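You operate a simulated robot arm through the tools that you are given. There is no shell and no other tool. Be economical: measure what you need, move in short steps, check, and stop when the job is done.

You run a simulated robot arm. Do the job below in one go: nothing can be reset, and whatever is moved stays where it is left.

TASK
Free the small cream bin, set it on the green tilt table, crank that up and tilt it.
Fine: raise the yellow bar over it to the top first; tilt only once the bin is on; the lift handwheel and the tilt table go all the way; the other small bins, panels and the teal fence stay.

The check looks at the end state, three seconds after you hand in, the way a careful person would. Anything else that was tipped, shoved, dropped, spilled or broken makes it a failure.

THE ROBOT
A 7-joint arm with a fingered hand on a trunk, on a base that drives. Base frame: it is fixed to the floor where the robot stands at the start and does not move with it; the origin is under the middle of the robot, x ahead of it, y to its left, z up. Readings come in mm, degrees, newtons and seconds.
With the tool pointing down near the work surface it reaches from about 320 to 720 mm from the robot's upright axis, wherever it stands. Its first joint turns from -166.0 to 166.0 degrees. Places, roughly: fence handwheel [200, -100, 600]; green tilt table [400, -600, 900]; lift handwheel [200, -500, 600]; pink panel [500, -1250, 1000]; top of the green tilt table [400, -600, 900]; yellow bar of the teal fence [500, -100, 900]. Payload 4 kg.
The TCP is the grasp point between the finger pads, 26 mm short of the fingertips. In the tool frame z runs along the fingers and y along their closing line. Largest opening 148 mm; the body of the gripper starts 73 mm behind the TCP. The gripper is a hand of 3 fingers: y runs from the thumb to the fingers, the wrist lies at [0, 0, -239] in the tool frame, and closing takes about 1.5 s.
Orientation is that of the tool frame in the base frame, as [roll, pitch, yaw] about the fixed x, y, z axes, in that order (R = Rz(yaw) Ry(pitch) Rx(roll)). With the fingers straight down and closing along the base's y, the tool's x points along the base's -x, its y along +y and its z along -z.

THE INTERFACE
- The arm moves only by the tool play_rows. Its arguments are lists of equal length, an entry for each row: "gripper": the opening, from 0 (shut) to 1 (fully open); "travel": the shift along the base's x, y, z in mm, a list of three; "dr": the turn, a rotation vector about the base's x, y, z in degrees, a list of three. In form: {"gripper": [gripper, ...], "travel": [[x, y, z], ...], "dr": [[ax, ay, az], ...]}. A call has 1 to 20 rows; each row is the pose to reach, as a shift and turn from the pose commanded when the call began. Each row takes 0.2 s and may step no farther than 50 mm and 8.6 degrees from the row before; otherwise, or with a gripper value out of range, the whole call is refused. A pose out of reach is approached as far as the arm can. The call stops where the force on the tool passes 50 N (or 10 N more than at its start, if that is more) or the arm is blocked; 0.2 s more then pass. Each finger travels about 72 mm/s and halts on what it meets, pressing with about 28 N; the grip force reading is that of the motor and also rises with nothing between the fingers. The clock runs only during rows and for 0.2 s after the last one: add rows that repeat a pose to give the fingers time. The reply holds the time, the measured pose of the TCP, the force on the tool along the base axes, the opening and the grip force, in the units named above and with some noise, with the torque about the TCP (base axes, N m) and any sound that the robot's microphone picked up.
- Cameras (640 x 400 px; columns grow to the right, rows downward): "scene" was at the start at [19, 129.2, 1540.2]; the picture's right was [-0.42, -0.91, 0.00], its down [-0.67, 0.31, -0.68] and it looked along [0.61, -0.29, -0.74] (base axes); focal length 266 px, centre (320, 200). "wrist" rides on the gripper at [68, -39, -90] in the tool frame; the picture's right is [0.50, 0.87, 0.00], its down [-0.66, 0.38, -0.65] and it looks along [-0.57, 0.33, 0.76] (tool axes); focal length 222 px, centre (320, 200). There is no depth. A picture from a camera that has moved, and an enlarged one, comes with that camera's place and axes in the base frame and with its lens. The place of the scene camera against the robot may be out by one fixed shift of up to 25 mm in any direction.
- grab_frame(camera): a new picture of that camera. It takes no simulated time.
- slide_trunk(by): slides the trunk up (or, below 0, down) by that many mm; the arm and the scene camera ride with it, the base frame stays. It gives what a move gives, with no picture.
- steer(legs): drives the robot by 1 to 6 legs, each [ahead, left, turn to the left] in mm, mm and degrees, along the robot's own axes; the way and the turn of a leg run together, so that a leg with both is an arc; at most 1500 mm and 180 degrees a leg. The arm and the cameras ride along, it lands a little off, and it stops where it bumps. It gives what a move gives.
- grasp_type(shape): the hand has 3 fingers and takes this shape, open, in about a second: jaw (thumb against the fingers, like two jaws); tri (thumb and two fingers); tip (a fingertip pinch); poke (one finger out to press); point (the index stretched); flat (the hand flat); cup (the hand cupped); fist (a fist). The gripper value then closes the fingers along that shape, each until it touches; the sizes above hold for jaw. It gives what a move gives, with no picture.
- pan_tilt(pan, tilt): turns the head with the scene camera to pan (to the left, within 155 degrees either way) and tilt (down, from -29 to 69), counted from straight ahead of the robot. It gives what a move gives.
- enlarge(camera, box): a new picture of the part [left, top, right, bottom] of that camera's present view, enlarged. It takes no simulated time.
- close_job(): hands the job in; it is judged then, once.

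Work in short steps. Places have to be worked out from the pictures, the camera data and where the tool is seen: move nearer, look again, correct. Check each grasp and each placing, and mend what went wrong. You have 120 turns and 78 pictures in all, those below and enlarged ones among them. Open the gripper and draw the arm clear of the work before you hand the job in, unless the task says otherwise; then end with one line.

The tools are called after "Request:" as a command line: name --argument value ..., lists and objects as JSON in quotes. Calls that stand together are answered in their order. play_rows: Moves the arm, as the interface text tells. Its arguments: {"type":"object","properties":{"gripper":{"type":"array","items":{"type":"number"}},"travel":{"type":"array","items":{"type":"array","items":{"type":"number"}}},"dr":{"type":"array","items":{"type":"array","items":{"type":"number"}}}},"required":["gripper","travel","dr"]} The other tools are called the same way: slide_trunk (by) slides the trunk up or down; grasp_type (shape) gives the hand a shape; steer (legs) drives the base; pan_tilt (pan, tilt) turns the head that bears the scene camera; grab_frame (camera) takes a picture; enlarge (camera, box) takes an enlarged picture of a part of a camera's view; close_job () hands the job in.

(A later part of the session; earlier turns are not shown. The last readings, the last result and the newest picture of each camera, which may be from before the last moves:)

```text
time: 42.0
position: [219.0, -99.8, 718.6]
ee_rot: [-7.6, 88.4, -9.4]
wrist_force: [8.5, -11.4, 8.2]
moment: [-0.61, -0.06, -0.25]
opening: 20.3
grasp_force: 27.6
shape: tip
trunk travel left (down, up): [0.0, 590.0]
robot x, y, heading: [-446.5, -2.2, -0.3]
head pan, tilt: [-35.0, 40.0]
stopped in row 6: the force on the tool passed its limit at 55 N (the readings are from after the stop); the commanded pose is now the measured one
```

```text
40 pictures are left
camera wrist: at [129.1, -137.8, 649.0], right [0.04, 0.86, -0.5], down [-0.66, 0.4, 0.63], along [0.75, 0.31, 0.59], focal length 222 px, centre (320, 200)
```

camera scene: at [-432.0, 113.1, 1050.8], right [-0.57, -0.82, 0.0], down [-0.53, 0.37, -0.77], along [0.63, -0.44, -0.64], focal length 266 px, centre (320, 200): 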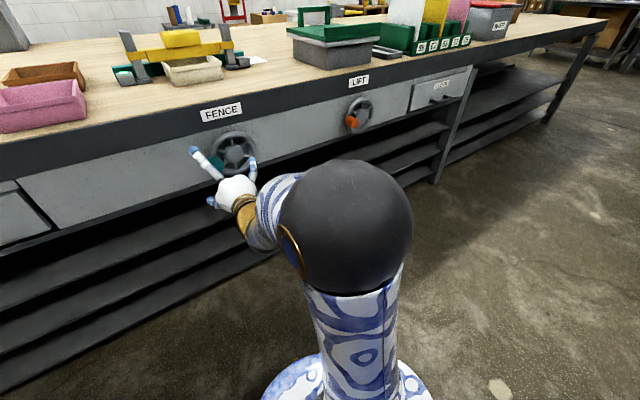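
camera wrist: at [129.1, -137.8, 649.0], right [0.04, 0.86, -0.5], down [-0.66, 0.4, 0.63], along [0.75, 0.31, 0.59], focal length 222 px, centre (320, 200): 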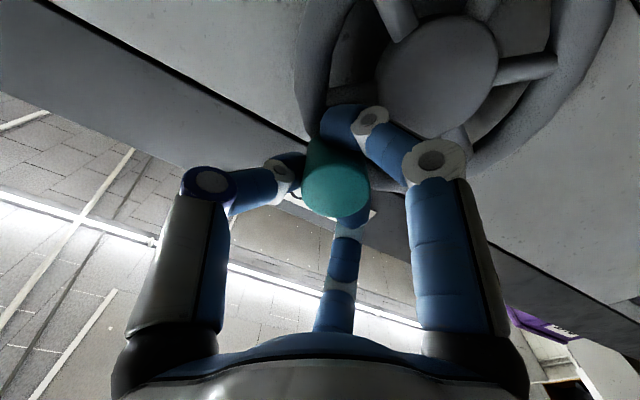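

Knob slipped through the gap (it's now at ~114°, so the wheel turned ccw 65°). A single-finger push around the circle would be more robust, so I back off and try the "poke" shape.

Request:
play_rows --gripper '[0.6, 0.6, 0.6]' --travel '[[-2, 0, 3], [-45, 0, 3], [-70, 0, 3]]' --dr '[[0, 0, 0], [0, 0.8, 0], [0, 0.8, 0]]'

Request:
grasp_type --shape "poke"

Request:
grab_frame --camera "wrist"

Request:
enlarge --camera "scene" --box '[100, 20, 280, 180]'

```text
time: 42.8
position: [145.6, -96.1, 719.9]
ee_rot: [-19.5, 89.3, -21.0]
wrist_force: [0.1, 0.6, -0.6]
moment: [-0.03, 0.03, 0.0]
opening: 88.2
grasp_force: 0.1
shape: tip
trunk travel left (down, up): [0.0, 590.0]
robot x, y, heading: [-451.6, -3.8, -0.0]
head pan, tilt: [-35.0, 40.0]
```

```text
time: 43.7
position: [147.8, -97.0, 719.6]
ee_rot: [-20.5, 89.3, -21.9]
wrist_force: [0.2, -1.2, 0.4]
moment: [-0.01, 0.01, 0.0]
opening: 0.1
grasp_force: 0.0
shape: poke
trunk travel left (down, up): [0.0, 590.0]
robot x, y, heading: [-450.3, -0.7, -0.1]
head pan, tilt: [-35.0, 40.0]
```

```text
39 pictures are left
camera wrist: at [57.0, -135.0, 651.1], right [0.03, 0.86, -0.5], down [-0.65, 0.4, 0.65], along [0.76, 0.31, 0.57], focal length 222 px, centre (320, 200)
```

wrist: 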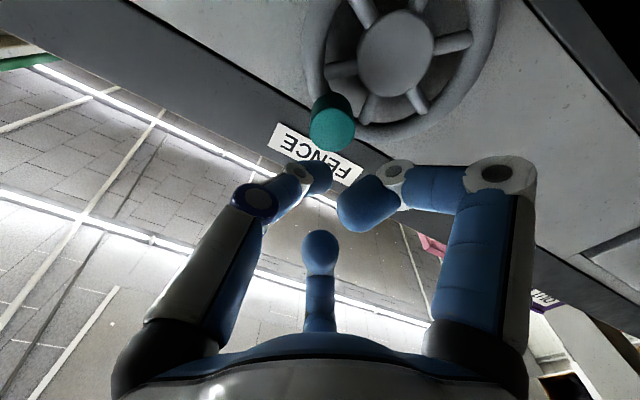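

```text
2.50 times, centred on (190, 100) of scene
camera zoom: at [-432.2, 112.3, 1050.8], right [-0.58, -0.82, 0.0], down [-0.53, 0.37, -0.77], along [0.63, -0.44, -0.64], focal length 664 px, centre (645, 450)
```

zoom: 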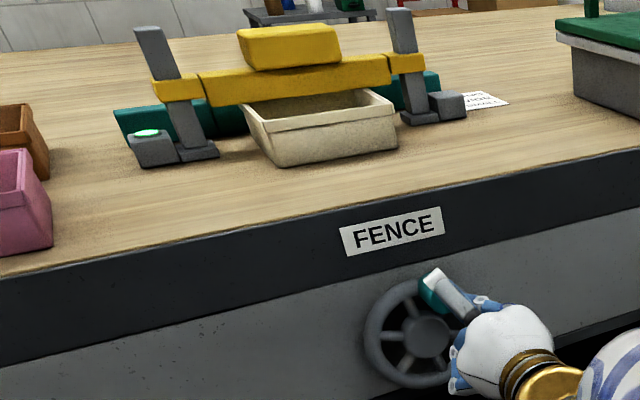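

In "poke" one fingertip sits on the tool axis ahead of the others. I place it behind the knob (ccw side, ~148°) and push it over the top.

Request:
play_rows --gripper '[0, 0, 0, 0, 0, 0, 0, 0, 0, 0]' --travel '[[0, -17, -18], [0, -34.4, -37.2], [30, -34.4, -37.2], [59, -34.4, -37.2], [59, -21.5, -22.3], [59, -7.6, -13.5], [59, 8.1, -8.6], [59, 24.5, -7.8], [59, 40.5, -11.4], [59, 40.5, -11.4]]' --dr '[[0, 0, 0], [0, 0, 0], [0, 0, 0], [0, 0, 0], [0, 0, 0], [0, 0, 0], [0, 0, 0], [0, 0, 0], [0, 0, 0], [0, 0, 0]]'

Request:
grab_frame --camera "wrist"

```text
time: 45.9
position: [206.0, -54.3, 710.9]
ee_rot: [-15.1, 89.3, -16.6]
wrist_force: [-1.3, -6.5, 0.9]
moment: [-0.1, -0.01, -0.03]
opening: 0.0
grasp_force: 28.7
shape: jaw
trunk travel left (down, up): [0.0, 590.0]
robot x, y, heading: [-448.8, -1.6, 0.0]
head pan, tilt: [-35.0, 40.0]
```

```text
37 pictures are left
camera wrist: at [117.1, -92.4, 641.9], right [0.03, 0.86, -0.5], down [-0.65, 0.4, 0.64], along [0.76, 0.31, 0.58], focal length 222 px, centre (320, 200)
```

wrist: 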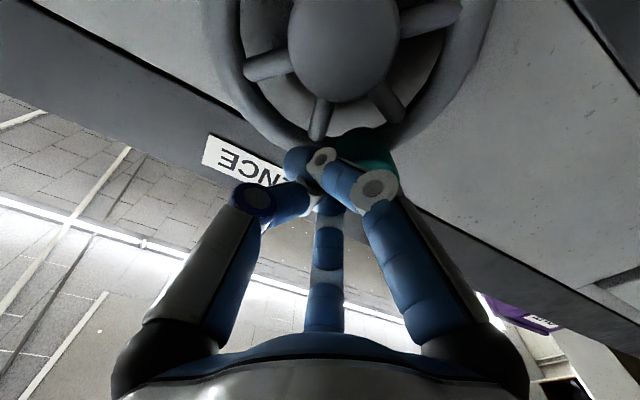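

The closed finger bundle is an excellent pusher (only 6 N). I now push one full ccw turn.

Request:
play_rows --gripper '[0, 0, 0, 0, 0, 0, 0, 0, 0, 0, 0, 0, 0, 0, 0, 0, 0, 0]' --travel '[[0, 19, -10.9], [0, 33, -27.7], [0, 40.5, -48.3], [0, 40.5, -70.1], [0, 33, -90.7], [0, 19, -107.5], [0, 0, -118.4], [0, -21.5, -122.2], [0, -43.1, -118.4], [0, -62, -107.5], [0, -76.1, -90.7], [0, -83.6, -70.1], [0, -83.6, -48.3], [0, -76.1, -27.7], [0, -62, -10.9], [0, -43.1, 0], [0, -21.5, 3.8], [0, 0, 0]]' --dr '[[0, 0, 0], [0, 0, 0], [0, 0, 0], [0, 0, 0], [0, 0, 0], [0, 0, 0], [0, 0, 0], [0, 0, 0], [0, 0, 0], [0, 0, 0], [0, 0, 0], [0, 0, 0], [0, 0, 0], [0, 0, 0], [0, 0, 0], [0, 0, 0], [0, 0, 0], [0, 0, 0]]'

Request:
enlarge --camera "scene" --box '[100, 20, 280, 180]'

```text
time: 46.7
position: [205.0, -22.2, 671.5]
ee_rot: [-3.0, 87.7, -5.0]
wrist_force: [-22.4, -4.8, 15.3]
moment: [-0.11, 0.18, -0.26]
opening: 0.1
grasp_force: 28.2
shape: jaw
trunk travel left (down, up): [0.0, 590.0]
robot x, y, heading: [-448.7, -1.5, -0.2]
head pan, tilt: [-35.0, 40.0]
stopped in row 4: the force on the tool passed its limit at 57 N (the readings are from after the stop); the commanded pose is now the measured one
```

```text
2.50 times, centred on (190, 100) of scene
camera zoom: at [-435.6, 111.7, 1051.0], right [-0.58, -0.82, 0.0], down [-0.52, 0.37, -0.77], along [0.63, -0.44, -0.64], focal length 664 px, centre (645, 450)
```

zoom: 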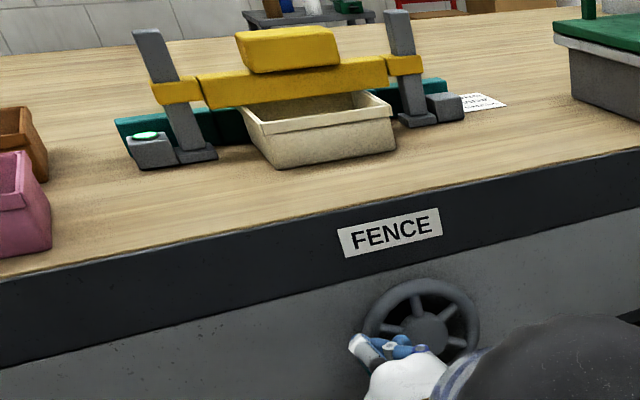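

It stopped with the knob apparently near its starting angle. I look at the wrist view to see whether it's an end stop or a slip.

Request:
grab_frame --camera "wrist"

```text
35 pictures are left
camera wrist: at [116.7, -59.1, 600.5], right [0.05, 0.86, -0.5], down [-0.66, 0.4, 0.63], along [0.75, 0.3, 0.59], focal length 222 px, centre (320, 200)
```

wrist: 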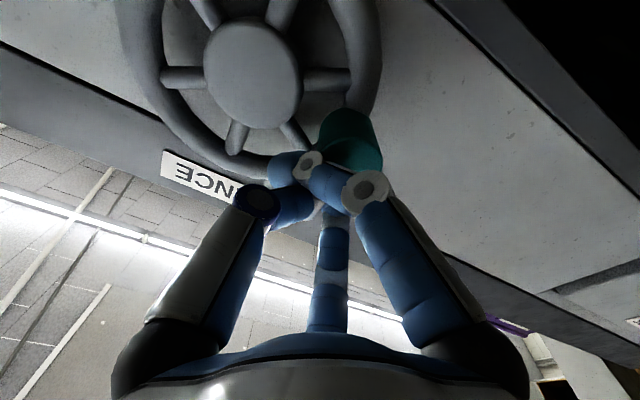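

The knob is at its starting angle: an end stop. The bar hasn't visibly moved, so I compare with a fine view at this wheel position.

Request:
enlarge --camera "scene" --box '[110, 20, 230, 95]'

```text
5.33 times, centred on (170, 58) of scene
camera zoom: at [-435.6, 111.7, 1051.0], right [-0.58, -0.82, 0.0], down [-0.52, 0.37, -0.77], along [0.63, -0.44, -0.64], focal length 1416 px, centre (1120, 960)
```

zoom: 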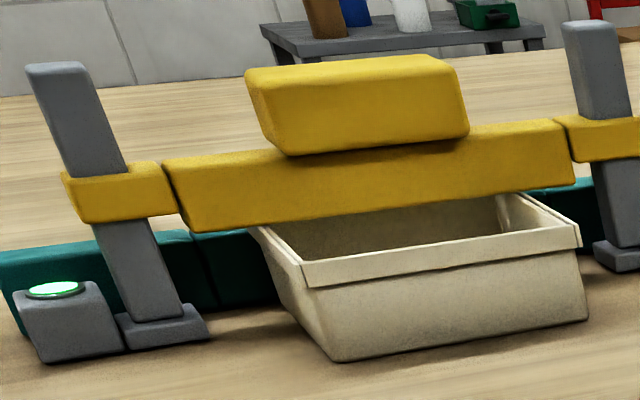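

The wheel actually moves the teal fence (it must stay): between 176° and here the teal rail shifted ~12 mm, while the yellow bar never moved. It is now within a few degrees of its original setting (knob ≈ -9° vs ≈ -2° at start), so I nudge it back up those few degrees from below, then leave it; the bar must be lifted by hand.

Request:
play_rows --gripper '[0, 0, 0, 0, 0, 0, 0, 0, 0, 0, 0, 0]' --travel '[[-5, 0, 4], [-50, 0, 0], [-50, -10, -40], [-50, -22, -73.5], [-20, -22, -73.5], [0, -22, -73.5], [0, -12, -65], [0, -6, -57], [0, -4, -53], [0, -4, -53], [-5, -6, -58], [-50, -6, -58]]' --dr '[[0, 0, 0], [0, 2, 0], [0, 2, 0], [0, 2, 0], [0, 2, 0], [0, 2, 0], [0, 2, 0], [0, 2, 0], [0, 2, 0], [0, 2, 0], [0, 2, 0], [0, 2, 0]]'

Request:
grab_frame --camera "wrist"

Request:
enlarge --camera "scene" --box '[110, 20, 230, 95]'

```text
time: 49.3
position: [157.5, -23.7, 611.1]
ee_rot: [-141.7, 89.5, -143.4]
wrist_force: [-0.3, -0.1, 0.1]
moment: [-0.02, 0.02, 0.0]
opening: 0.0
grasp_force: 27.9
shape: jaw
trunk travel left (down, up): [0.0, 590.0]
robot x, y, heading: [-450.6, -3.8, -0.1]
head pan, tilt: [-35.0, 40.0]
```

```text
33 pictures are left
camera wrist: at [66.2, -62.3, 544.2], right [0.02, 0.86, -0.5], down [-0.64, 0.4, 0.66], along [0.77, 0.31, 0.56], focal length 222 px, centre (320, 200)
```

wrist: 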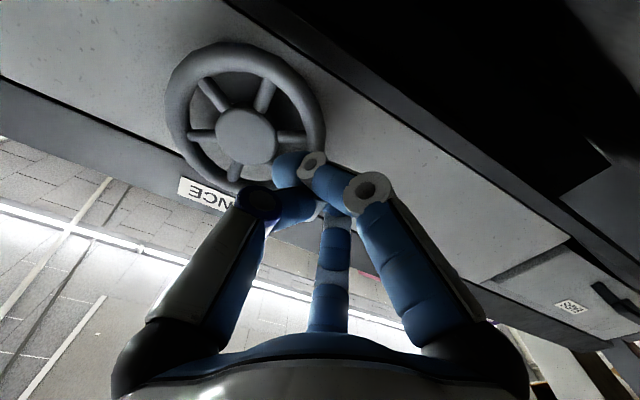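

```text
5.33 times, centred on (170, 58) of scene
camera zoom: at [-432.5, 112.1, 1050.8], right [-0.58, -0.82, 0.0], down [-0.53, 0.37, -0.77], along [0.63, -0.44, -0.64], focal length 1416 px, centre (1120, 960)
```

zoom: 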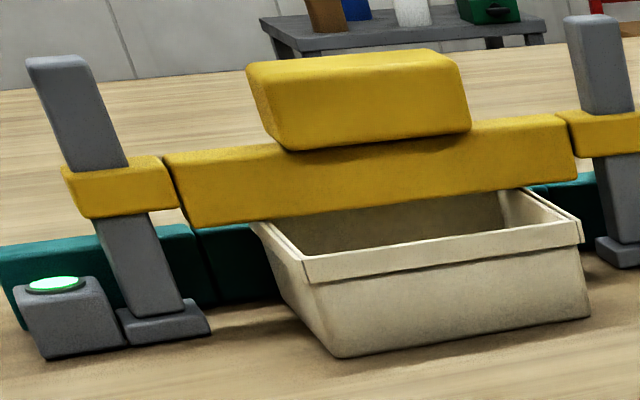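

Fence restored. Now I raise the trunk and turn the tool back to pointing down so I can work above the bench.

Request:
slide_trunk --by 500

Request:
play_rows --gripper '[1, 1, 1, 1, 1, 1, 1, 1, 1, 1, 1]' --travel '[[-20, -5, 5], [-40, -10, 10], [-60, -15, 15], [-80, -20, 20], [-100, -25, 25], [-120, -30, 30], [-130, -35, 35], [-140, -40, 40], [-150, -45, 45], [-150, -50, 50], [-150, -50, 50]]' --dr '[[0, 8.2, 0], [0, 16.4, 0], [0, 24.6, 0], [0, 32.8, 0], [0, 41, 0], [0, 49.2, 0], [0, 57.4, 0], [0, 65.6, 0], [0, 73.8, 0], [0, 82, 0], [0, 89.5, 0]]'

```text
refused: 500 is not a number from -400 to 400
```

```text
time: 51.7
position: [6.5, -77.7, 659.5]
ee_rot: [-178.2, 0.1, -179.6]
wrist_force: [0.0, 0.3, -0.3]
moment: [0.0, 0.01, -0.02]
opening: 141.9
grasp_force: 0.1
shape: jaw
trunk travel left (down, up): [0.0, 590.0]
robot x, y, heading: [-446.2, -3.5, -0.3]
head pan, tilt: [-35.0, 40.0]
```

The tool points down now; I raise the trunk in two slides and drive back to the bench.

Request:
slide_trunk --by 400

Request:
slide_trunk --by 100

Request:
steer --legs '[[430, 0, 0]]'

Request:
pan_tilt --pan -10 --tilt 50

Request:
grab_frame --camera "wrist"

Request:
grab_frame --camera "scene"

```text
time: 55.5
position: [7.6, -76.3, 1058.9]
ee_rot: [-178.2, 0.2, -179.8]
wrist_force: [-0.2, 0.8, 0.4]
moment: [-0.04, 0.02, 0.01]
opening: 141.9
grasp_force: 0.0
shape: jaw
trunk travel left (down, up): [-400.0, 190.0]
robot x, y, heading: [-456.7, -2.0, -0.3]
head pan, tilt: [-35.0, 40.0]
```

```text
time: 56.9
position: [7.6, -75.9, 1159.6]
ee_rot: [-178.2, 0.2, -179.8]
wrist_force: [1.2, 0.0, -0.5]
moment: [-0.03, -0.01, 0.02]
opening: 141.9
grasp_force: 0.1
shape: jaw
trunk travel left (down, up): [-500.0, 90.0]
robot x, y, heading: [-448.5, 1.6, -0.2]
head pan, tilt: [-35.0, 40.0]
```

```text
time: 59.5
position: [435.5, -78.3, 1159.4]
ee_rot: [-178.3, 0.1, -179.9]
wrist_force: [-0.6, -0.3, 0.2]
moment: [0.02, 0.0, -0.02]
opening: 142.0
grasp_force: 0.1
shape: jaw
trunk travel left (down, up): [-500.0, 90.0]
robot x, y, heading: [-18.8, -6.0, -0.3]
head pan, tilt: [-35.0, 40.0]
```

```text
time: 60.4
position: [434.9, -78.8, 1159.1]
ee_rot: [-178.2, 0.2, -179.8]
wrist_force: [-0.1, -0.3, 0.3]
moment: [0.0, -0.01, 0.03]
opening: 141.9
grasp_force: 0.1
shape: jaw
trunk travel left (down, up): [-500.0, 90.0]
robot x, y, heading: [-23.6, -7.8, -0.5]
head pan, tilt: [-10.0, 50.0]
```

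```text
31 pictures are left
camera wrist: at [368.2, -115.6, 1249.9], right [-0.5, 0.86, -0.03], down [0.65, 0.4, 0.64], along [0.57, 0.31, -0.76], focal length 222 px, centre (320, 200)
```

wrist: 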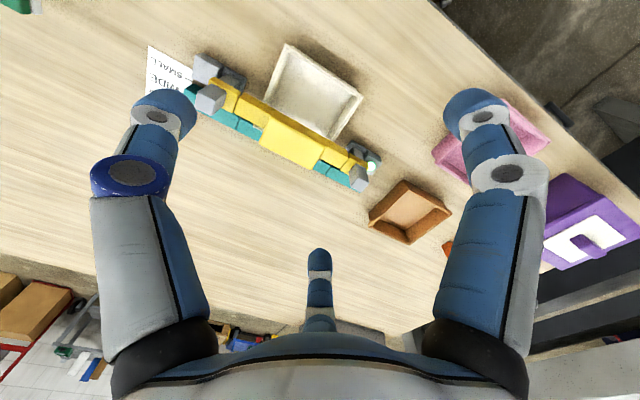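

```text
30 pictures are left
camera scene: at [1.6, 145.8, 1536.7], right [-0.18, -0.98, 0.0], down [-0.75, 0.14, -0.64], along [0.63, -0.11, -0.77], focal length 266 px, centre (320, 200)
```

scene: 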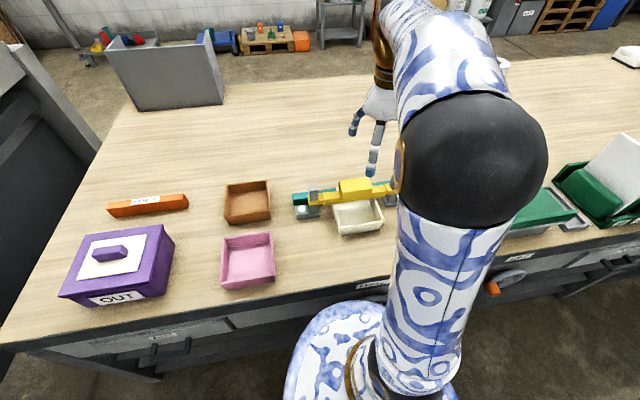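

The block on the bar is around [528,-82,~925], long along y. I level the tool, move above it, and turn it -90° so the jaws close along x.

Request:
play_rows --gripper '[1, 1, 1]' --travel '[[30, -1, -40], [60, -2, -80], [80, -3, -110]]' --dr '[[-1.8, 0, 0], [-1.8, 0, 0], [-1.8, 0, 0]]'

Request:
play_rows --gripper '[1, 1, 1, 1, 1, 1, 1, 1, 1, 1, 1]' --travel '[[0, 0, 0], [0, 0, 0], [0, 0, 0], [0, 0, 0], [0, 0, 0], [0, 0, 0], [0, 0, 0], [0, 0, 0], [0, 0, 0], [0, 0, 0], [0, 0, 0]]' --dr '[[0, 0, -8.2], [0, 0, -16.4], [0, 0, -24.6], [0, 0, -32.8], [0, 0, -41], [0, 0, -49.2], [0, 0, -57.4], [0, 0, -65.6], [0, 0, -73.8], [0, 0, -82], [0, 0, -90]]'

Request:
grab_frame --camera "wrist"

```text
time: 61.2
position: [513.5, -82.1, 1047.9]
ee_rot: [-176.5, 0.2, -179.8]
wrist_force: [0.4, -0.4, 0.1]
moment: [-0.05, -0.01, 0.0]
opening: 142.2
grasp_force: 0.1
shape: jaw
trunk travel left (down, up): [-500.0, 90.0]
robot x, y, heading: [-20.0, -5.3, -0.2]
head pan, tilt: [-10.0, 50.0]
```

```text
time: 63.6
position: [514.9, -81.7, 1048.7]
ee_rot: [-176.5, 0.3, 90.0]
wrist_force: [0.5, -0.5, 0.2]
moment: [0.02, 0.0, 0.02]
opening: 141.8
grasp_force: 0.0
shape: jaw
trunk travel left (down, up): [-500.0, 90.0]
robot x, y, heading: [-21.1, -2.7, -0.4]
head pan, tilt: [-10.0, 50.0]
```

```text
29 pictures are left
camera wrist: at [482.2, -13.9, 1141.2], right [0.86, 0.5, -0.05], down [0.42, -0.65, 0.63], along [0.28, -0.57, -0.77], focal length 222 px, centre (320, 200)
```

wrist: 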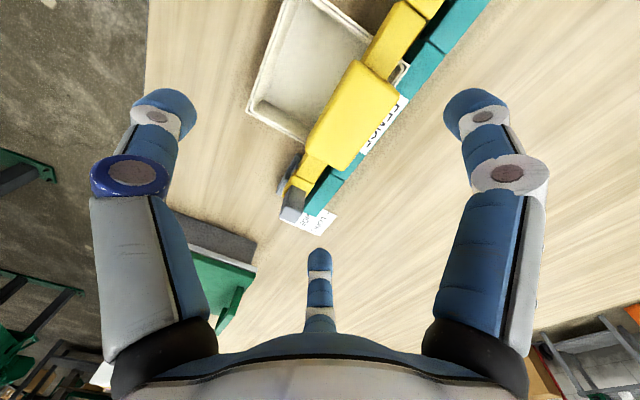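

Levelling went the wrong way (now 3.5°); I correct it. Block is ~40 mm wide at x≈533, top ≈ z 921; I come down to z≈955 part-open and look.

Request:
play_rows --gripper '[0.7, 0.65, 0.65, 0.65]' --travel '[[9, 6, -30], [18, 11, -60], [18, 11, -93], [18, 11, -93]]' --dr '[[0, -3.5, 0], [0, -3.5, 0], [0, -3.5, 0], [0, -3.5, 0]]'

Request:
grab_frame --camera "wrist"

Request:
enlarge --camera "scene" --box '[280, 140, 440, 240]'

```text
time: 64.6
position: [534.2, -68.8, 956.7]
ee_rot: [-180.0, 0.2, 90.1]
wrist_force: [-0.1, 0.9, 0.2]
moment: [-0.01, 0.01, -0.02]
opening: 92.9
grasp_force: 0.1
shape: jaw
trunk travel left (down, up): [-500.0, 90.0]
robot x, y, heading: [-22.4, -2.8, 0.0]
head pan, tilt: [-10.0, 50.0]
```

```text
28 pictures are left
camera wrist: at [496.4, -3.1, 1046.1], right [0.86, 0.5, 0.0], down [0.38, -0.65, 0.66], along [0.33, -0.57, -0.76], focal length 222 px, centre (320, 200)
```

wrist: 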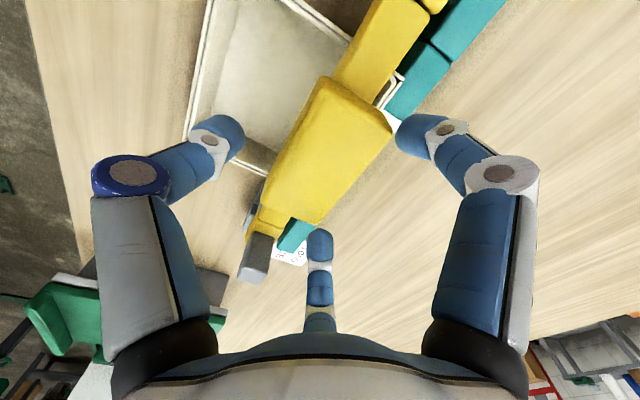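

```text
4.00 times, centred on (360, 190) of scene
camera zoom: at [1.7, 145.9, 1536.7], right [-0.18, -0.98, 0.0], down [-0.75, 0.14, -0.64], along [0.63, -0.11, -0.77], focal length 1062 px, centre (160, 240)
```

zoom: 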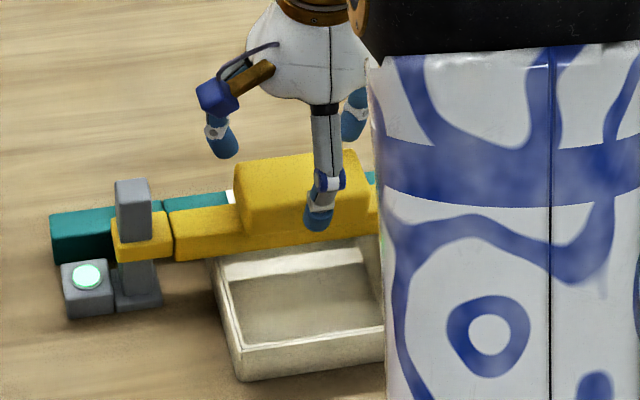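

The block is well centred. I descend 38 mm, close, and check the grip.

Request:
play_rows --gripper '[0.65, 0.65, 0.65, 0.1, 0.1, 0.1, 0.1, 0.1, 0.1]' --travel '[[-1, 8, -15], [-1, 8, -30], [-1, 8, -38], [-1, 8, -38], [-1, 8, -38], [-1, 8, -38], [-1, 8, -38], [-1, 8, -38], [-1, 8, -38]]' --dr '[[0, 0, 0], [0, 0, 0], [0, 0, 0], [0, 0, 0], [0, 0, 0], [0, 0, 0], [0, 0, 0], [0, 0, 0], [0, 0, 0]]'

```text
time: 65.2
position: [537.1, -62.9, 939.3]
ee_rot: [178.6, 0.5, 90.2]
wrist_force: [-2.7, -1.0, 42.0]
moment: [-2.05, -1.13, -0.13]
opening: 91.7
grasp_force: 0.1
shape: jaw
trunk travel left (down, up): [-500.0, 90.0]
robot x, y, heading: [-20.8, -2.5, -0.4]
head pan, tilt: [-10.0, 50.0]
stopped in row 3: the force on the tool passed its limit at 56 N (the readings are from after the stop); the commanded pose is now the measured one
```

A finger landed on the teal rail. I raise 5 mm and close here; the tips are already well below the block's top.

Request:
play_rows --gripper '[0.65, 0.1, 0.1, 0.1, 0.1, 0.1, 0.1, 0.1]' --travel '[[-4, 0, 5], [-4, 0, 5], [-4, 0, 5], [-4, 0, 5], [-4, 0, 5], [-4, 0, 5], [-4, 0, 5], [-4, 0, 5]]' --dr '[[-1, 0, 0], [-1, 0, 0], [-1, 0, 0], [-1, 0, 0], [-1, 0, 0], [-1, 0, 0], [-1, 0, 0], [-1, 0, 0]]'

Request:
grab_frame --camera "wrist"

Request:
enlarge --camera "scene" --box '[280, 140, 440, 240]'

```text
time: 66.2
position: [525.5, -56.6, 946.1]
ee_rot: [179.1, 1.1, 90.6]
wrist_force: [-25.5, 10.2, 60.8]
moment: [1.02, 0.95, 0.23]
opening: 11.1
grasp_force: 27.8
shape: tri
trunk travel left (down, up): [-500.0, 90.0]
robot x, y, heading: [-23.0, -4.4, 0.1]
head pan, tilt: [-10.0, 50.0]
stopped in row 5: the force on the tool passed its limit at 58 N (the readings are from after the stop); the commanded pose is now the measured one
```

```text
26 pictures are left
camera wrist: at [485.3, 11.9, 1033.7], right [0.86, 0.51, 0.0], down [0.37, -0.64, 0.67], along [0.34, -0.58, -0.74], focal length 222 px, centre (320, 200)
```

wrist: 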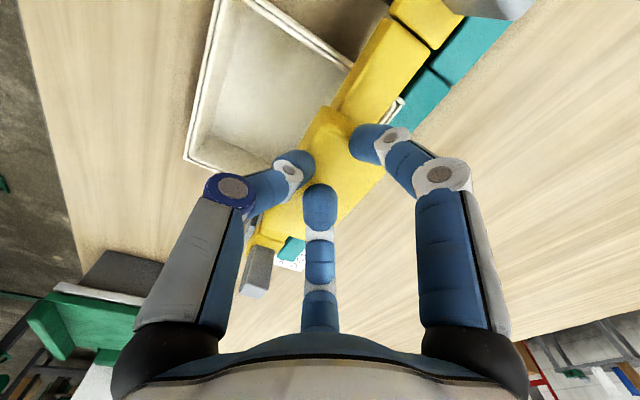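

```text
4.00 times, centred on (360, 190) of scene
camera zoom: at [-8.9, 148.2, 1537.0], right [-0.18, -0.98, 0.0], down [-0.75, 0.13, -0.65], along [0.64, -0.11, -0.76], focal length 1062 px, centre (160, 240)
```

zoom: 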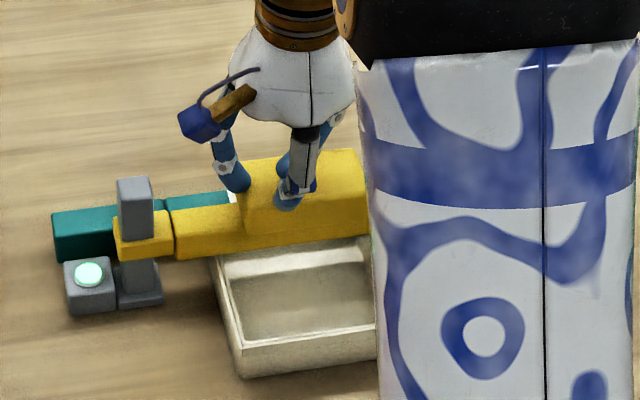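

The fingers slid onto the block's top (top ≈ z 918; the spread fingers landed on its corners). I rise, turn back +90° so two fingers take the long faces and the thumb the −y end.

Request:
play_rows --gripper '[0.3, 1, 1, 1, 1, 1, 1, 1, 1, 1, 1, 1]' --travel '[[0, 0, 30], [0, 0, 54], [2, 2, 54], [3, 4, 54], [4, 6, 54], [5, 8, 54], [6, 10, 54], [7, 12, 54], [8, 12, 54], [8, 12, 54], [8, 12, 54], [8, 12, 54]]' --dr '[[0, 0, 0], [0, 0, 8.2], [0, 0, 16.4], [0, 0, 24.6], [0, 0, 32.8], [0, 0, 41], [0, 0, 49.2], [0, 0, 57.4], [0, 0, 65.6], [0, 0, 73.8], [0, 0, 82], [0, 0, 89.5]]'

Request:
grab_frame --camera "wrist"

```text
time: 68.8
position: [539.1, -46.0, 991.2]
ee_rot: [179.7, 1.1, 180.0]
wrist_force: [-0.7, 0.1, 0.3]
moment: [0.0, -0.02, -0.01]
opening: 142.1
grasp_force: 0.1
shape: jaw
trunk travel left (down, up): [-500.0, 90.0]
robot x, y, heading: [-21.5, -4.5, -0.1]
head pan, tilt: [-10.0, 50.0]
```

```text
24 pictures are left
camera wrist: at [470.6, -88.2, 1080.2], right [-0.5, 0.87, 0.0], down [0.64, 0.37, 0.67], along [0.58, 0.33, -0.74], focal length 222 px, centre (320, 200)
```

wrist: 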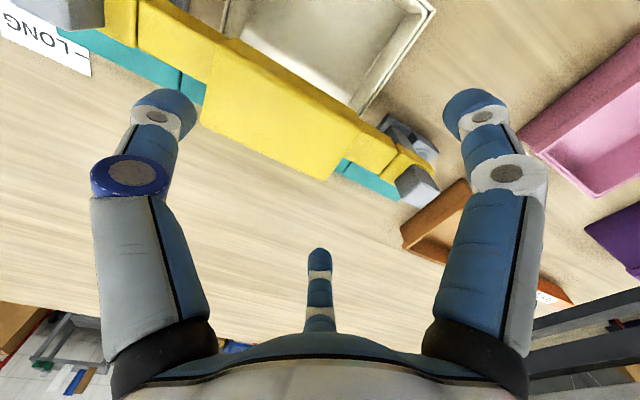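

Estimates put the block at y ≈ −128…−22, x ≈ 520–560. I shift −16 mm in y so the thumb clears its end and descend fully open, stopping on contact.

Request:
play_rows --gripper '[1, 1, 1, 1]' --travel '[[0, -16, 0], [0, -16, -30], [0, -16, -52], [0, -16, -66]]' --dr '[[0, 0, 0], [0, -1, 0], [0, -1, 0], [0, -1, 0]]'

Request:
grab_frame --camera "wrist"

Request:
enlarge --camera "scene" --box '[280, 140, 440, 240]'

```text
time: 69.8
position: [539.5, -64.3, 925.7]
ee_rot: [179.7, 2.2, 179.8]
wrist_force: [0.0, 0.6, 1.2]
moment: [-0.11, -0.01, 0.02]
opening: 141.8
grasp_force: 0.0
shape: jaw
trunk travel left (down, up): [-500.0, 90.0]
robot x, y, heading: [-19.1, 3.1, -0.5]
head pan, tilt: [-10.0, 50.0]
```

```text
23 pictures are left
camera wrist: at [468.5, -104.0, 1013.2], right [-0.5, 0.87, -0.01], down [0.63, 0.37, 0.68], along [0.6, 0.33, -0.73], focal length 222 px, centre (320, 200)
```

wrist: 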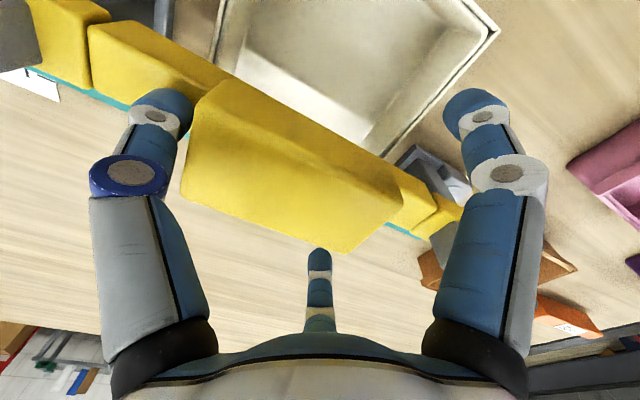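

```text
4.00 times, centred on (360, 190) of scene
camera zoom: at [1.1, 146.1, 1536.7], right [-0.18, -0.98, 0.0], down [-0.75, 0.14, -0.64], along [0.63, -0.11, -0.77], focal length 1062 px, centre (160, 240)
```

zoom: 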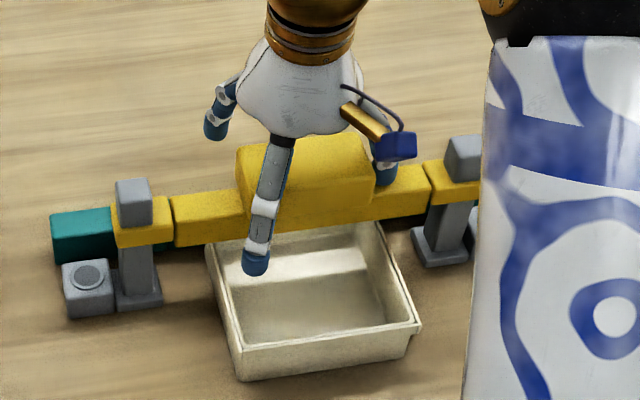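

The fingers straddle the block with no contact. I close.

Request:
play_rows --gripper '[0.2, 0.2, 0.2, 0.2, 0.2, 0.2, 0.2]' --travel '[[0, 0, 0], [0, 0, 0], [0, 0, 0], [0, 0, 0], [0, 0, 0], [0, 0, 0], [0, 0, 0]]' --dr '[[0, 0, 0], [0, 0, 0], [0, 0, 0], [0, 0, 0], [0, 0, 0], [0, 0, 0], [0, 0, 0]]'

Request:
grab_frame --camera "wrist"

```text
time: 71.5
position: [539.7, -65.5, 926.1]
ee_rot: [179.5, 2.1, 179.8]
wrist_force: [-2.9, -12.4, -2.0]
moment: [-0.73, 0.16, -0.2]
opening: 82.2
grasp_force: 28.0
shape: tri
trunk travel left (down, up): [-500.0, 90.0]
robot x, y, heading: [-24.6, -6.1, -0.1]
head pan, tilt: [-10.0, 50.0]
```

```text
21 pictures are left
camera wrist: at [468.5, -105.3, 1013.3], right [-0.5, 0.87, -0.01], down [0.63, 0.37, 0.68], along [0.59, 0.33, -0.73], focal length 222 px, centre (320, 200)
```

wrist: 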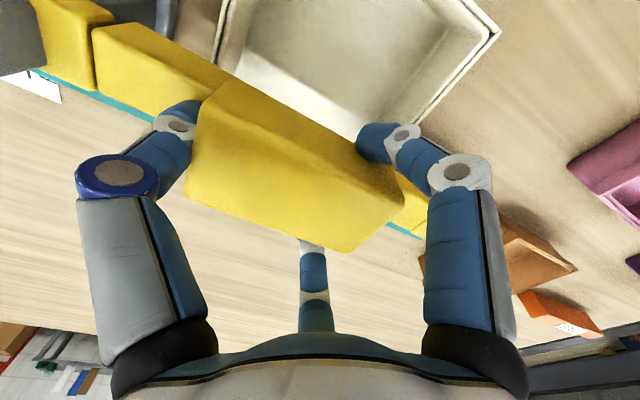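

Gripped on three sides. I lift in steps up to 60 mm, watching the force.

Request:
play_rows --gripper '[0.1, 0.1, 0.1, 0.1, 0.1, 0.1, 0.1]' --travel '[[0, 0, 8], [0, 0, 16], [0, 0, 24], [0, 0, 32], [0, 0, 40], [0, 0, 50], [0, 0, 60]]' --dr '[[0, 0, 0], [0, 0, 0], [0, 0, 0], [0, 0, 0], [0, 0, 0], [0, 0, 0], [0, 0, 0]]'

Request:
enlarge --camera "scene" --box '[280, 120, 440, 240]'

```text
time: 72.4
position: [538.7, -66.4, 946.3]
ee_rot: [179.6, 1.2, 179.6]
wrist_force: [8.4, -8.7, -30.0]
moment: [0.47, -0.19, 0.32]
opening: 81.6
grasp_force: 28.0
shape: tri
trunk travel left (down, up): [-500.0, 90.0]
robot x, y, heading: [-23.5, -5.0, -0.4]
head pan, tilt: [-10.0, 50.0]
stopped in row 4: the force on the tool passed its limit at 56 N (the readings are from after the stop); the commanded pose is now the measured one
```

```text
3.33 times, centred on (360, 180) of scene
camera zoom: at [5.9, 144.2, 1536.5], right [-0.18, -0.98, 0.0], down [-0.76, 0.14, -0.64], along [0.63, -0.11, -0.77], focal length 885 px, centre (187, 267)
```

zoom: 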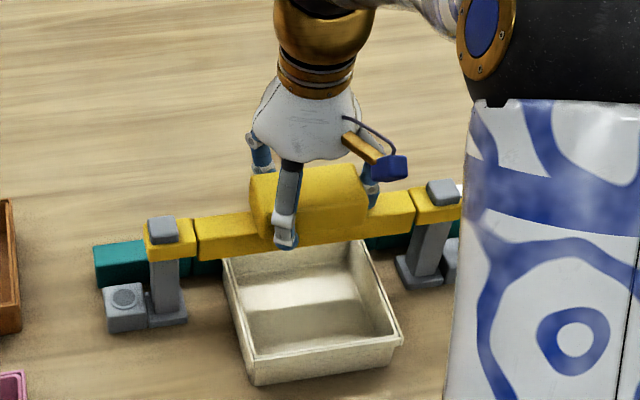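

The bar is up near the post tops; I try a few mm more to see if that's the stop.

Request:
play_rows --gripper '[0.1, 0.1, 0.1, 0.1, 0.1, 0.1]' --travel '[[0, 0, 3], [0, 0, 6], [0, 0, 9], [0, 0, 12], [0, 0, 15], [0, 0, 18]]' --dr '[[0, 0, 0], [0, 0, 0], [0, 0, 0], [0, 0, 0], [0, 0, 0], [0, 0, 0]]'

Request:
enlarge --camera "scene" --box '[280, 120, 440, 240]'

```text
time: 72.8
position: [537.9, -67.2, 946.7]
ee_rot: [179.4, 0.9, 179.6]
wrist_force: [13.2, -6.2, -31.0]
moment: [0.45, -0.3, 0.59]
opening: 81.2
grasp_force: 28.3
shape: tri
trunk travel left (down, up): [-500.0, 90.0]
robot x, y, heading: [-21.9, -3.8, -0.2]
head pan, tilt: [-10.0, 50.0]
stopped in row 2: the force on the tool passed its limit at 52 N (the readings are from after the stop); the commanded pose is now the measured one
```

```text
3.33 times, centred on (360, 180) of scene
camera zoom: at [7.1, 144.3, 1536.7], right [-0.18, -0.98, 0.0], down [-0.76, 0.14, -0.64], along [0.63, -0.11, -0.77], focal length 885 px, centre (187, 267)
```

zoom: 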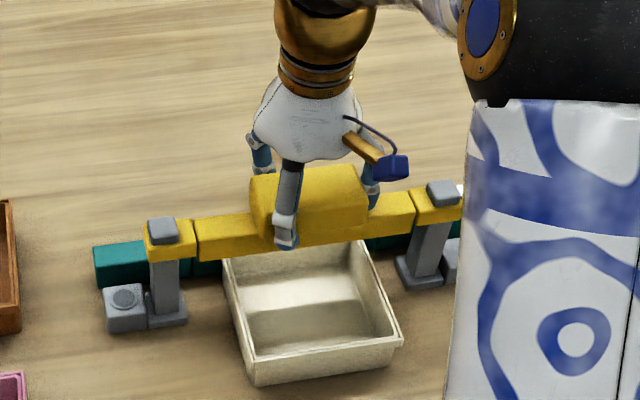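

It's at the stop (no further motion). I release and check that the bar stays up.

Request:
play_rows --gripper '[0.5, 0.8, 1, 1, 1, 1, 1]' --travel '[[0, 0, -2], [0, 0, -2], [0, 0, -2], [0, 0, -2], [0, 0, -2], [0, 0, 20], [0, 0, 60]]' --dr '[[0, 0, 0], [0, 0, 0], [0, 0, 0], [0, 0, 0], [0, 0, 0], [0, 0, 0], [0, 0, 0]]'

Request:
enlarge --camera "scene" --box '[280, 120, 440, 240]'

```text
time: 74.4
position: [535.0, -66.4, 1011.0]
ee_rot: [179.5, 1.2, 179.7]
wrist_force: [-0.2, -0.7, -0.2]
moment: [-0.02, 0.02, -0.04]
opening: 141.7
grasp_force: 0.2
shape: jaw
trunk travel left (down, up): [-500.0, 90.0]
robot x, y, heading: [-21.0, -7.0, -0.2]
head pan, tilt: [-10.0, 50.0]
```

```text
3.33 times, centred on (360, 180) of scene
camera zoom: at [1.6, 145.7, 1536.6], right [-0.18, -0.98, 0.0], down [-0.75, 0.14, -0.64], along [0.63, -0.11, -0.77], focal length 885 px, centre (187, 267)
```

zoom: 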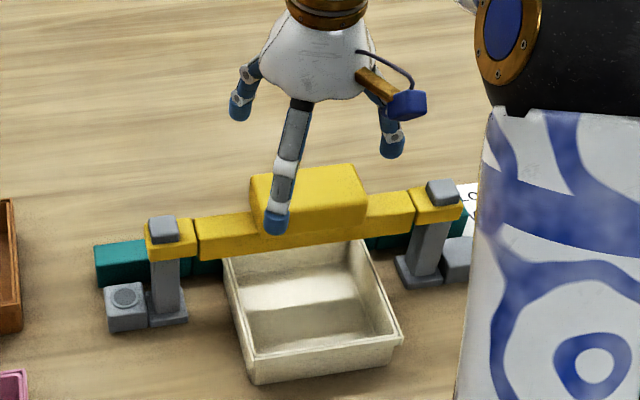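

The bar holds at the top. Next the bin (~143 × 135 mm at the rim, too wide to span): I'll pinch its front wall, thumb outside. I move over the front wall, turning −90°.

Request:
play_rows --gripper '[1, 1, 1, 0.7, 0.6, 0.6, 0.6, 0.6, 0.6, 0.6, 0.6]' --travel '[[-12, 1, 10], [-24, 2, 10], [-36, 3, 10], [-48, 4, 10], [-60, 5, 10], [-72, 6, 10], [-84, 7, 10], [-96, 8, 10], [-108, 9, 0], [-116, 10, -10], [-122, 10, -20]]' --dr '[[0, 0, -8.2], [0, 0, -16.4], [0, 0, -24.6], [0, 0, -32.8], [0, 0, -41], [0, 0, -49.2], [0, 0, -57.4], [0, 0, -65.6], [0, 0, -73.8], [0, 0, -82], [0, 0, -89.7]]'

Request:
grab_frame --camera "wrist"

Request:
enlarge --camera "scene" --box '[280, 160, 440, 280]'

```text
time: 76.8
position: [413.7, -55.1, 989.3]
ee_rot: [179.6, 1.2, 89.8]
wrist_force: [0.6, -0.6, 0.7]
moment: [0.01, 0.0, -0.01]
opening: 85.9
grasp_force: 0.1
shape: jaw
trunk travel left (down, up): [-500.0, 90.0]
robot x, y, heading: [-24.4, -5.2, -0.2]
head pan, tilt: [-10.0, 50.0]
```

```text
17 pictures are left
camera wrist: at [374.8, 13.1, 1078.0], right [0.87, 0.5, 0.0], down [0.37, -0.64, 0.67], along [0.33, -0.58, -0.74], focal length 222 px, centre (320, 200)
```

wrist: 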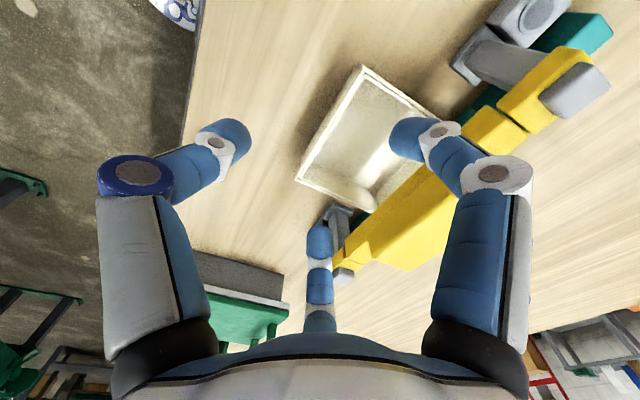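

```text
3.33 times, centred on (360, 220) of scene
camera zoom: at [1.7, 145.7, 1536.7], right [-0.18, -0.98, 0.0], down [-0.75, 0.14, -0.64], along [0.63, -0.11, -0.77], focal length 885 px, centre (187, 133)
```

zoom: 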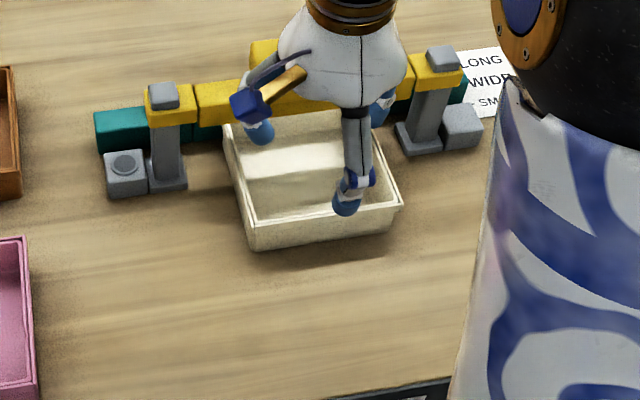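

Combining both cameras, the bin rim is at z≈850 with its front wall at x≈432, mid y≈−70. I descend to just above it and look once.

Request:
play_rows --gripper '[0.6, 0.6, 0.6]' --travel '[[6, -5, -40], [12, -10, -80], [18, -15, -105]]' --dr '[[0, 0, 0], [0, 0, 0], [0, 0, 0]]'

Request:
grab_frame --camera "wrist"

```text
time: 77.6
position: [432.1, -70.2, 885.9]
ee_rot: [179.6, 1.2, 89.9]
wrist_force: [1.4, -0.5, -0.1]
moment: [0.01, -0.02, -0.01]
opening: 85.9
grasp_force: 0.1
shape: jaw
trunk travel left (down, up): [-500.0, 90.0]
robot x, y, heading: [-23.3, -0.3, -0.4]
head pan, tilt: [-10.0, 50.0]
```

```text
15 pictures are left
camera wrist: at [393.1, -1.7, 973.5], right [0.87, 0.5, 0.0], down [0.37, -0.64, 0.67], along [0.33, -0.58, -0.74], focal length 222 px, centre (320, 200)
```

wrist: 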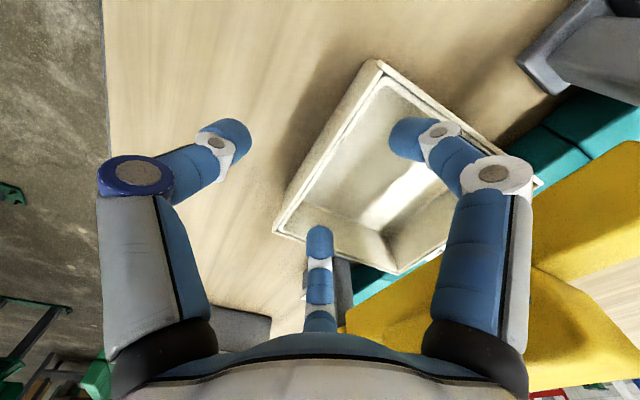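

The wall is centred under the jaws (y needs +8). I descend ~40 mm and pinch the front wall.

Request:
play_rows --gripper '[0.6, 0.6, 0.6, 0.0, 0.0, 0.0, 0.0, 0.0, 0.0, 0.0]' --travel '[[-1, 8, -14], [-1, 8, -28], [-1, 8, -40], [-1, 8, -40], [-1, 8, -40], [-1, 8, -40], [-1, 8, -40], [-1, 8, -40], [-1, 8, -40], [-1, 8, -40]]' --dr '[[0, 0, 0], [0, 0, 0], [0, 0, 0], [0, 0, 0], [0, 0, 0], [0, 0, 0], [0, 0, 0], [0, 0, 0], [0, 0, 0], [0, 0, 0]]'

```text
time: 79.8
position: [430.2, -61.6, 845.9]
ee_rot: [179.5, 1.3, 89.9]
wrist_force: [0.0, 0.1, 3.3]
moment: [-0.06, 0.07, -0.11]
opening: 0.0
grasp_force: 28.0
shape: jaw
trunk travel left (down, up): [-500.0, 90.0]
robot x, y, heading: [-26.4, -6.8, -0.2]
head pan, tilt: [-10.0, 50.0]
```

Opening reads 0; I check whether the wall is between the fingers.

Request:
grab_frame --camera "wrist"

```text
14 pictures are left
camera wrist: at [391.2, 5.8, 934.2], right [0.87, 0.5, 0.0], down [0.37, -0.64, 0.67], along [0.33, -0.58, -0.74], focal length 222 px, centre (320, 200)
```

wrist: 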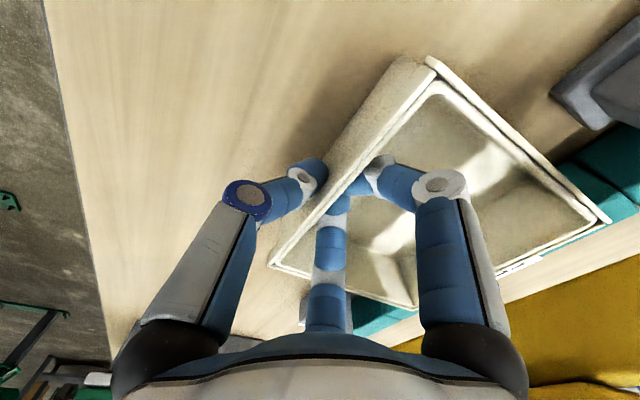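

The wall is pinched (thumb outside, fingers inside). I slide the bin out 85 mm from under the bar, then lift a bit.

Request:
play_rows --gripper '[0, 0, 0, 0, 0, 0, 0, 0, 0, 0, 0, 0, 0]' --travel '[[-10, 0, 1], [-22, 0, 2], [-34, 0, 2], [-46, 0, 2], [-58, 0, 2], [-70, 0, 2], [-85, 0, 2], [-85, 0, 12], [-85, 0, 25], [-85, 0, 40], [-85, 0, 60], [-85, 0, 80], [-85, 0, 80]]' --dr '[[0, 0, 0], [0, 0, 0], [0, 0, 0], [0, 0, 0], [0, 0, 0], [0, 0, 0], [0, 0, 0], [0, 0, 0], [0, 0, 0], [0, 0, 0], [0, 0, 0], [0, 0, 0], [0, 0, 0]]'

Request:
grab_frame --camera "scene"

```text
time: 82.6
position: [343.5, -60.8, 927.3]
ee_rot: [179.6, 1.1, 90.0]
wrist_force: [-0.2, 0.5, -2.2]
moment: [-0.04, 0.16, 0.02]
opening: 0.3
grasp_force: 28.1
shape: jaw
trunk travel left (down, up): [-500.0, 90.0]
robot x, y, heading: [-23.3, -5.6, -0.3]
head pan, tilt: [-10.0, 50.0]
```

```text
13 pictures are left
camera scene: at [1.8, 145.7, 1536.6], right [-0.18, -0.98, 0.0], down [-0.75, 0.14, -0.64], along [0.63, -0.11, -0.77], focal length 266 px, centre (320, 200)
```

scene: 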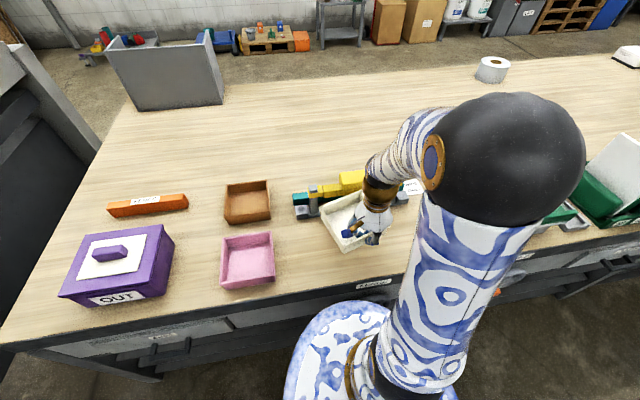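

Bin is held (≈2 N). I raise it well clear and drive right by ~530 mm to the tilt table, then look.

Request:
play_rows --gripper '[0, 0, 0, 0, 0, 0, 0]' --travel '[[0, 0, 20], [0, 0, 40], [0, 0, 60], [0, 0, 80], [0, 0, 100], [0, 0, 120], [0, 0, 135]]' --dr '[[0, 0, 0], [0, 0, 0], [0, 0, 0], [0, 0, 0], [0, 0, 0], [0, 0, 0], [0, 0, 0]]'

Request:
steer --legs '[[0, -530, 0]]'

Request:
grab_frame --camera "scene"

Request:
grab_frame --camera "wrist"

```text
time: 84.2
position: [344.1, -62.8, 1061.1]
ee_rot: [179.6, 1.1, 90.0]
wrist_force: [0.2, 0.1, -1.9]
moment: [-0.05, 0.14, -0.03]
opening: 0.0
grasp_force: 27.7
shape: jaw
trunk travel left (down, up): [-500.0, 90.0]
robot x, y, heading: [-20.3, -0.3, -0.2]
head pan, tilt: [-10.0, 50.0]
```

```text
time: 87.3
position: [345.1, -589.9, 1060.5]
ee_rot: [179.5, 1.2, 90.3]
wrist_force: [-0.1, -0.1, -2.3]
moment: [-0.03, 0.18, -0.01]
opening: 0.0
grasp_force: 27.7
shape: jaw
trunk travel left (down, up): [-500.0, 90.0]
robot x, y, heading: [-22.7, -536.3, 0.1]
head pan, tilt: [-10.0, 50.0]
```

```text
12 pictures are left
camera scene: at [0.0, -384.0, 1536.7], right [-0.17, -0.98, 0.0], down [-0.75, 0.13, -0.64], along [0.63, -0.11, -0.77], focal length 266 px, centre (320, 200)
```

scene: 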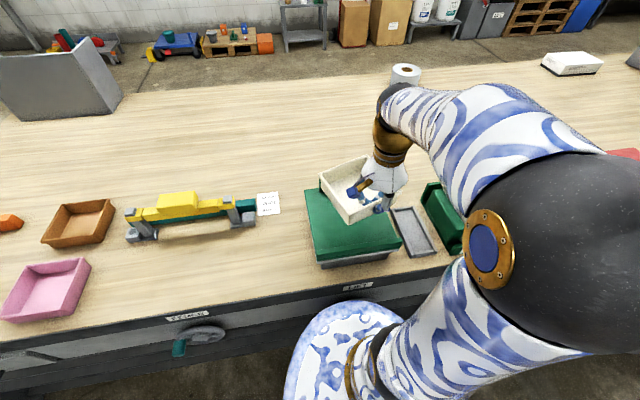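

```text
11 pictures are left
camera wrist: at [305.7, -521.5, 1148.6], right [0.86, 0.5, 0.0], down [0.38, -0.64, 0.67], along [0.34, -0.58, -0.74], focal length 222 px, centre (320, 200)
```

wrist: 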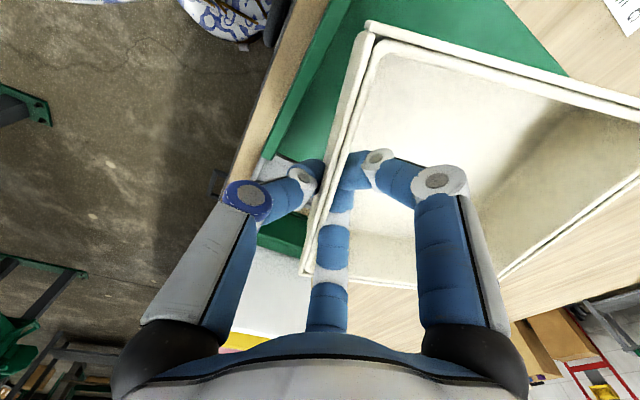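

Bin is held level, yawed ≈12°. Tilt table top ≈ x 320–550, y −446…−679, z ≈ 901, lip on the near side. I straighten the bin, centre it, and lower to ~10 mm above.

Request:
play_rows --gripper '[0, 0, 0, 0, 0, 0]' --travel '[[11, 14, 0], [23, 27, -15], [23, 27, -40], [23, 27, -65], [23, 27, -85], [23, 27, -96]]' --dr '[[0, 0, -6], [0, 0, -12], [0, 0, -12], [0, 0, -12], [0, 0, -12], [0, 0, -12]]'

Request:
enlarge --camera "scene" --box '[270, 140, 430, 290]'

```text
time: 88.7
position: [368.2, -563.6, 964.3]
ee_rot: [179.6, 1.1, 78.3]
wrist_force: [-0.7, 0.4, -1.8]
moment: [-0.04, 0.19, 0.03]
opening: 0.0
grasp_force: 28.1
shape: jaw
trunk travel left (down, up): [-500.0, 90.0]
robot x, y, heading: [-23.6, -532.9, 0.0]
head pan, tilt: [-10.0, 50.0]
```

```text
2.67 times, centred on (350, 215) of scene
camera zoom: at [0.1, -383.8, 1536.6], right [-0.17, -0.98, 0.0], down [-0.75, 0.13, -0.64], along [0.63, -0.11, -0.77], focal length 708 px, centre (240, 160)
```

zoom: 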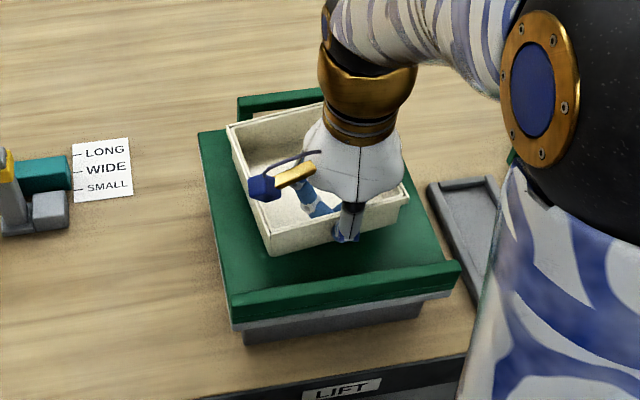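

Well aligned; I shift 25 mm toward the lip (away from the handle) and lower until contact.

Request:
play_rows --gripper '[0, 0, 0, 0]' --travel '[[-25, 0, 0], [-25, 0, -5], [-25, 0, -9], [-25, 0, -12]]' --dr '[[0, 0, -2], [0, 0, -3], [0, 0, -3], [0, 0, -3]]'

```text
time: 89.7
position: [344.8, -563.8, 951.9]
ee_rot: [179.7, 1.2, 75.3]
wrist_force: [0.1, 0.1, -2.6]
moment: [-0.01, 0.14, -0.01]
opening: 0.0
grasp_force: 28.3
shape: jaw
trunk travel left (down, up): [-500.0, 90.0]
robot x, y, heading: [-24.1, -535.2, 0.1]
head pan, tilt: [-10.0, 50.0]
```

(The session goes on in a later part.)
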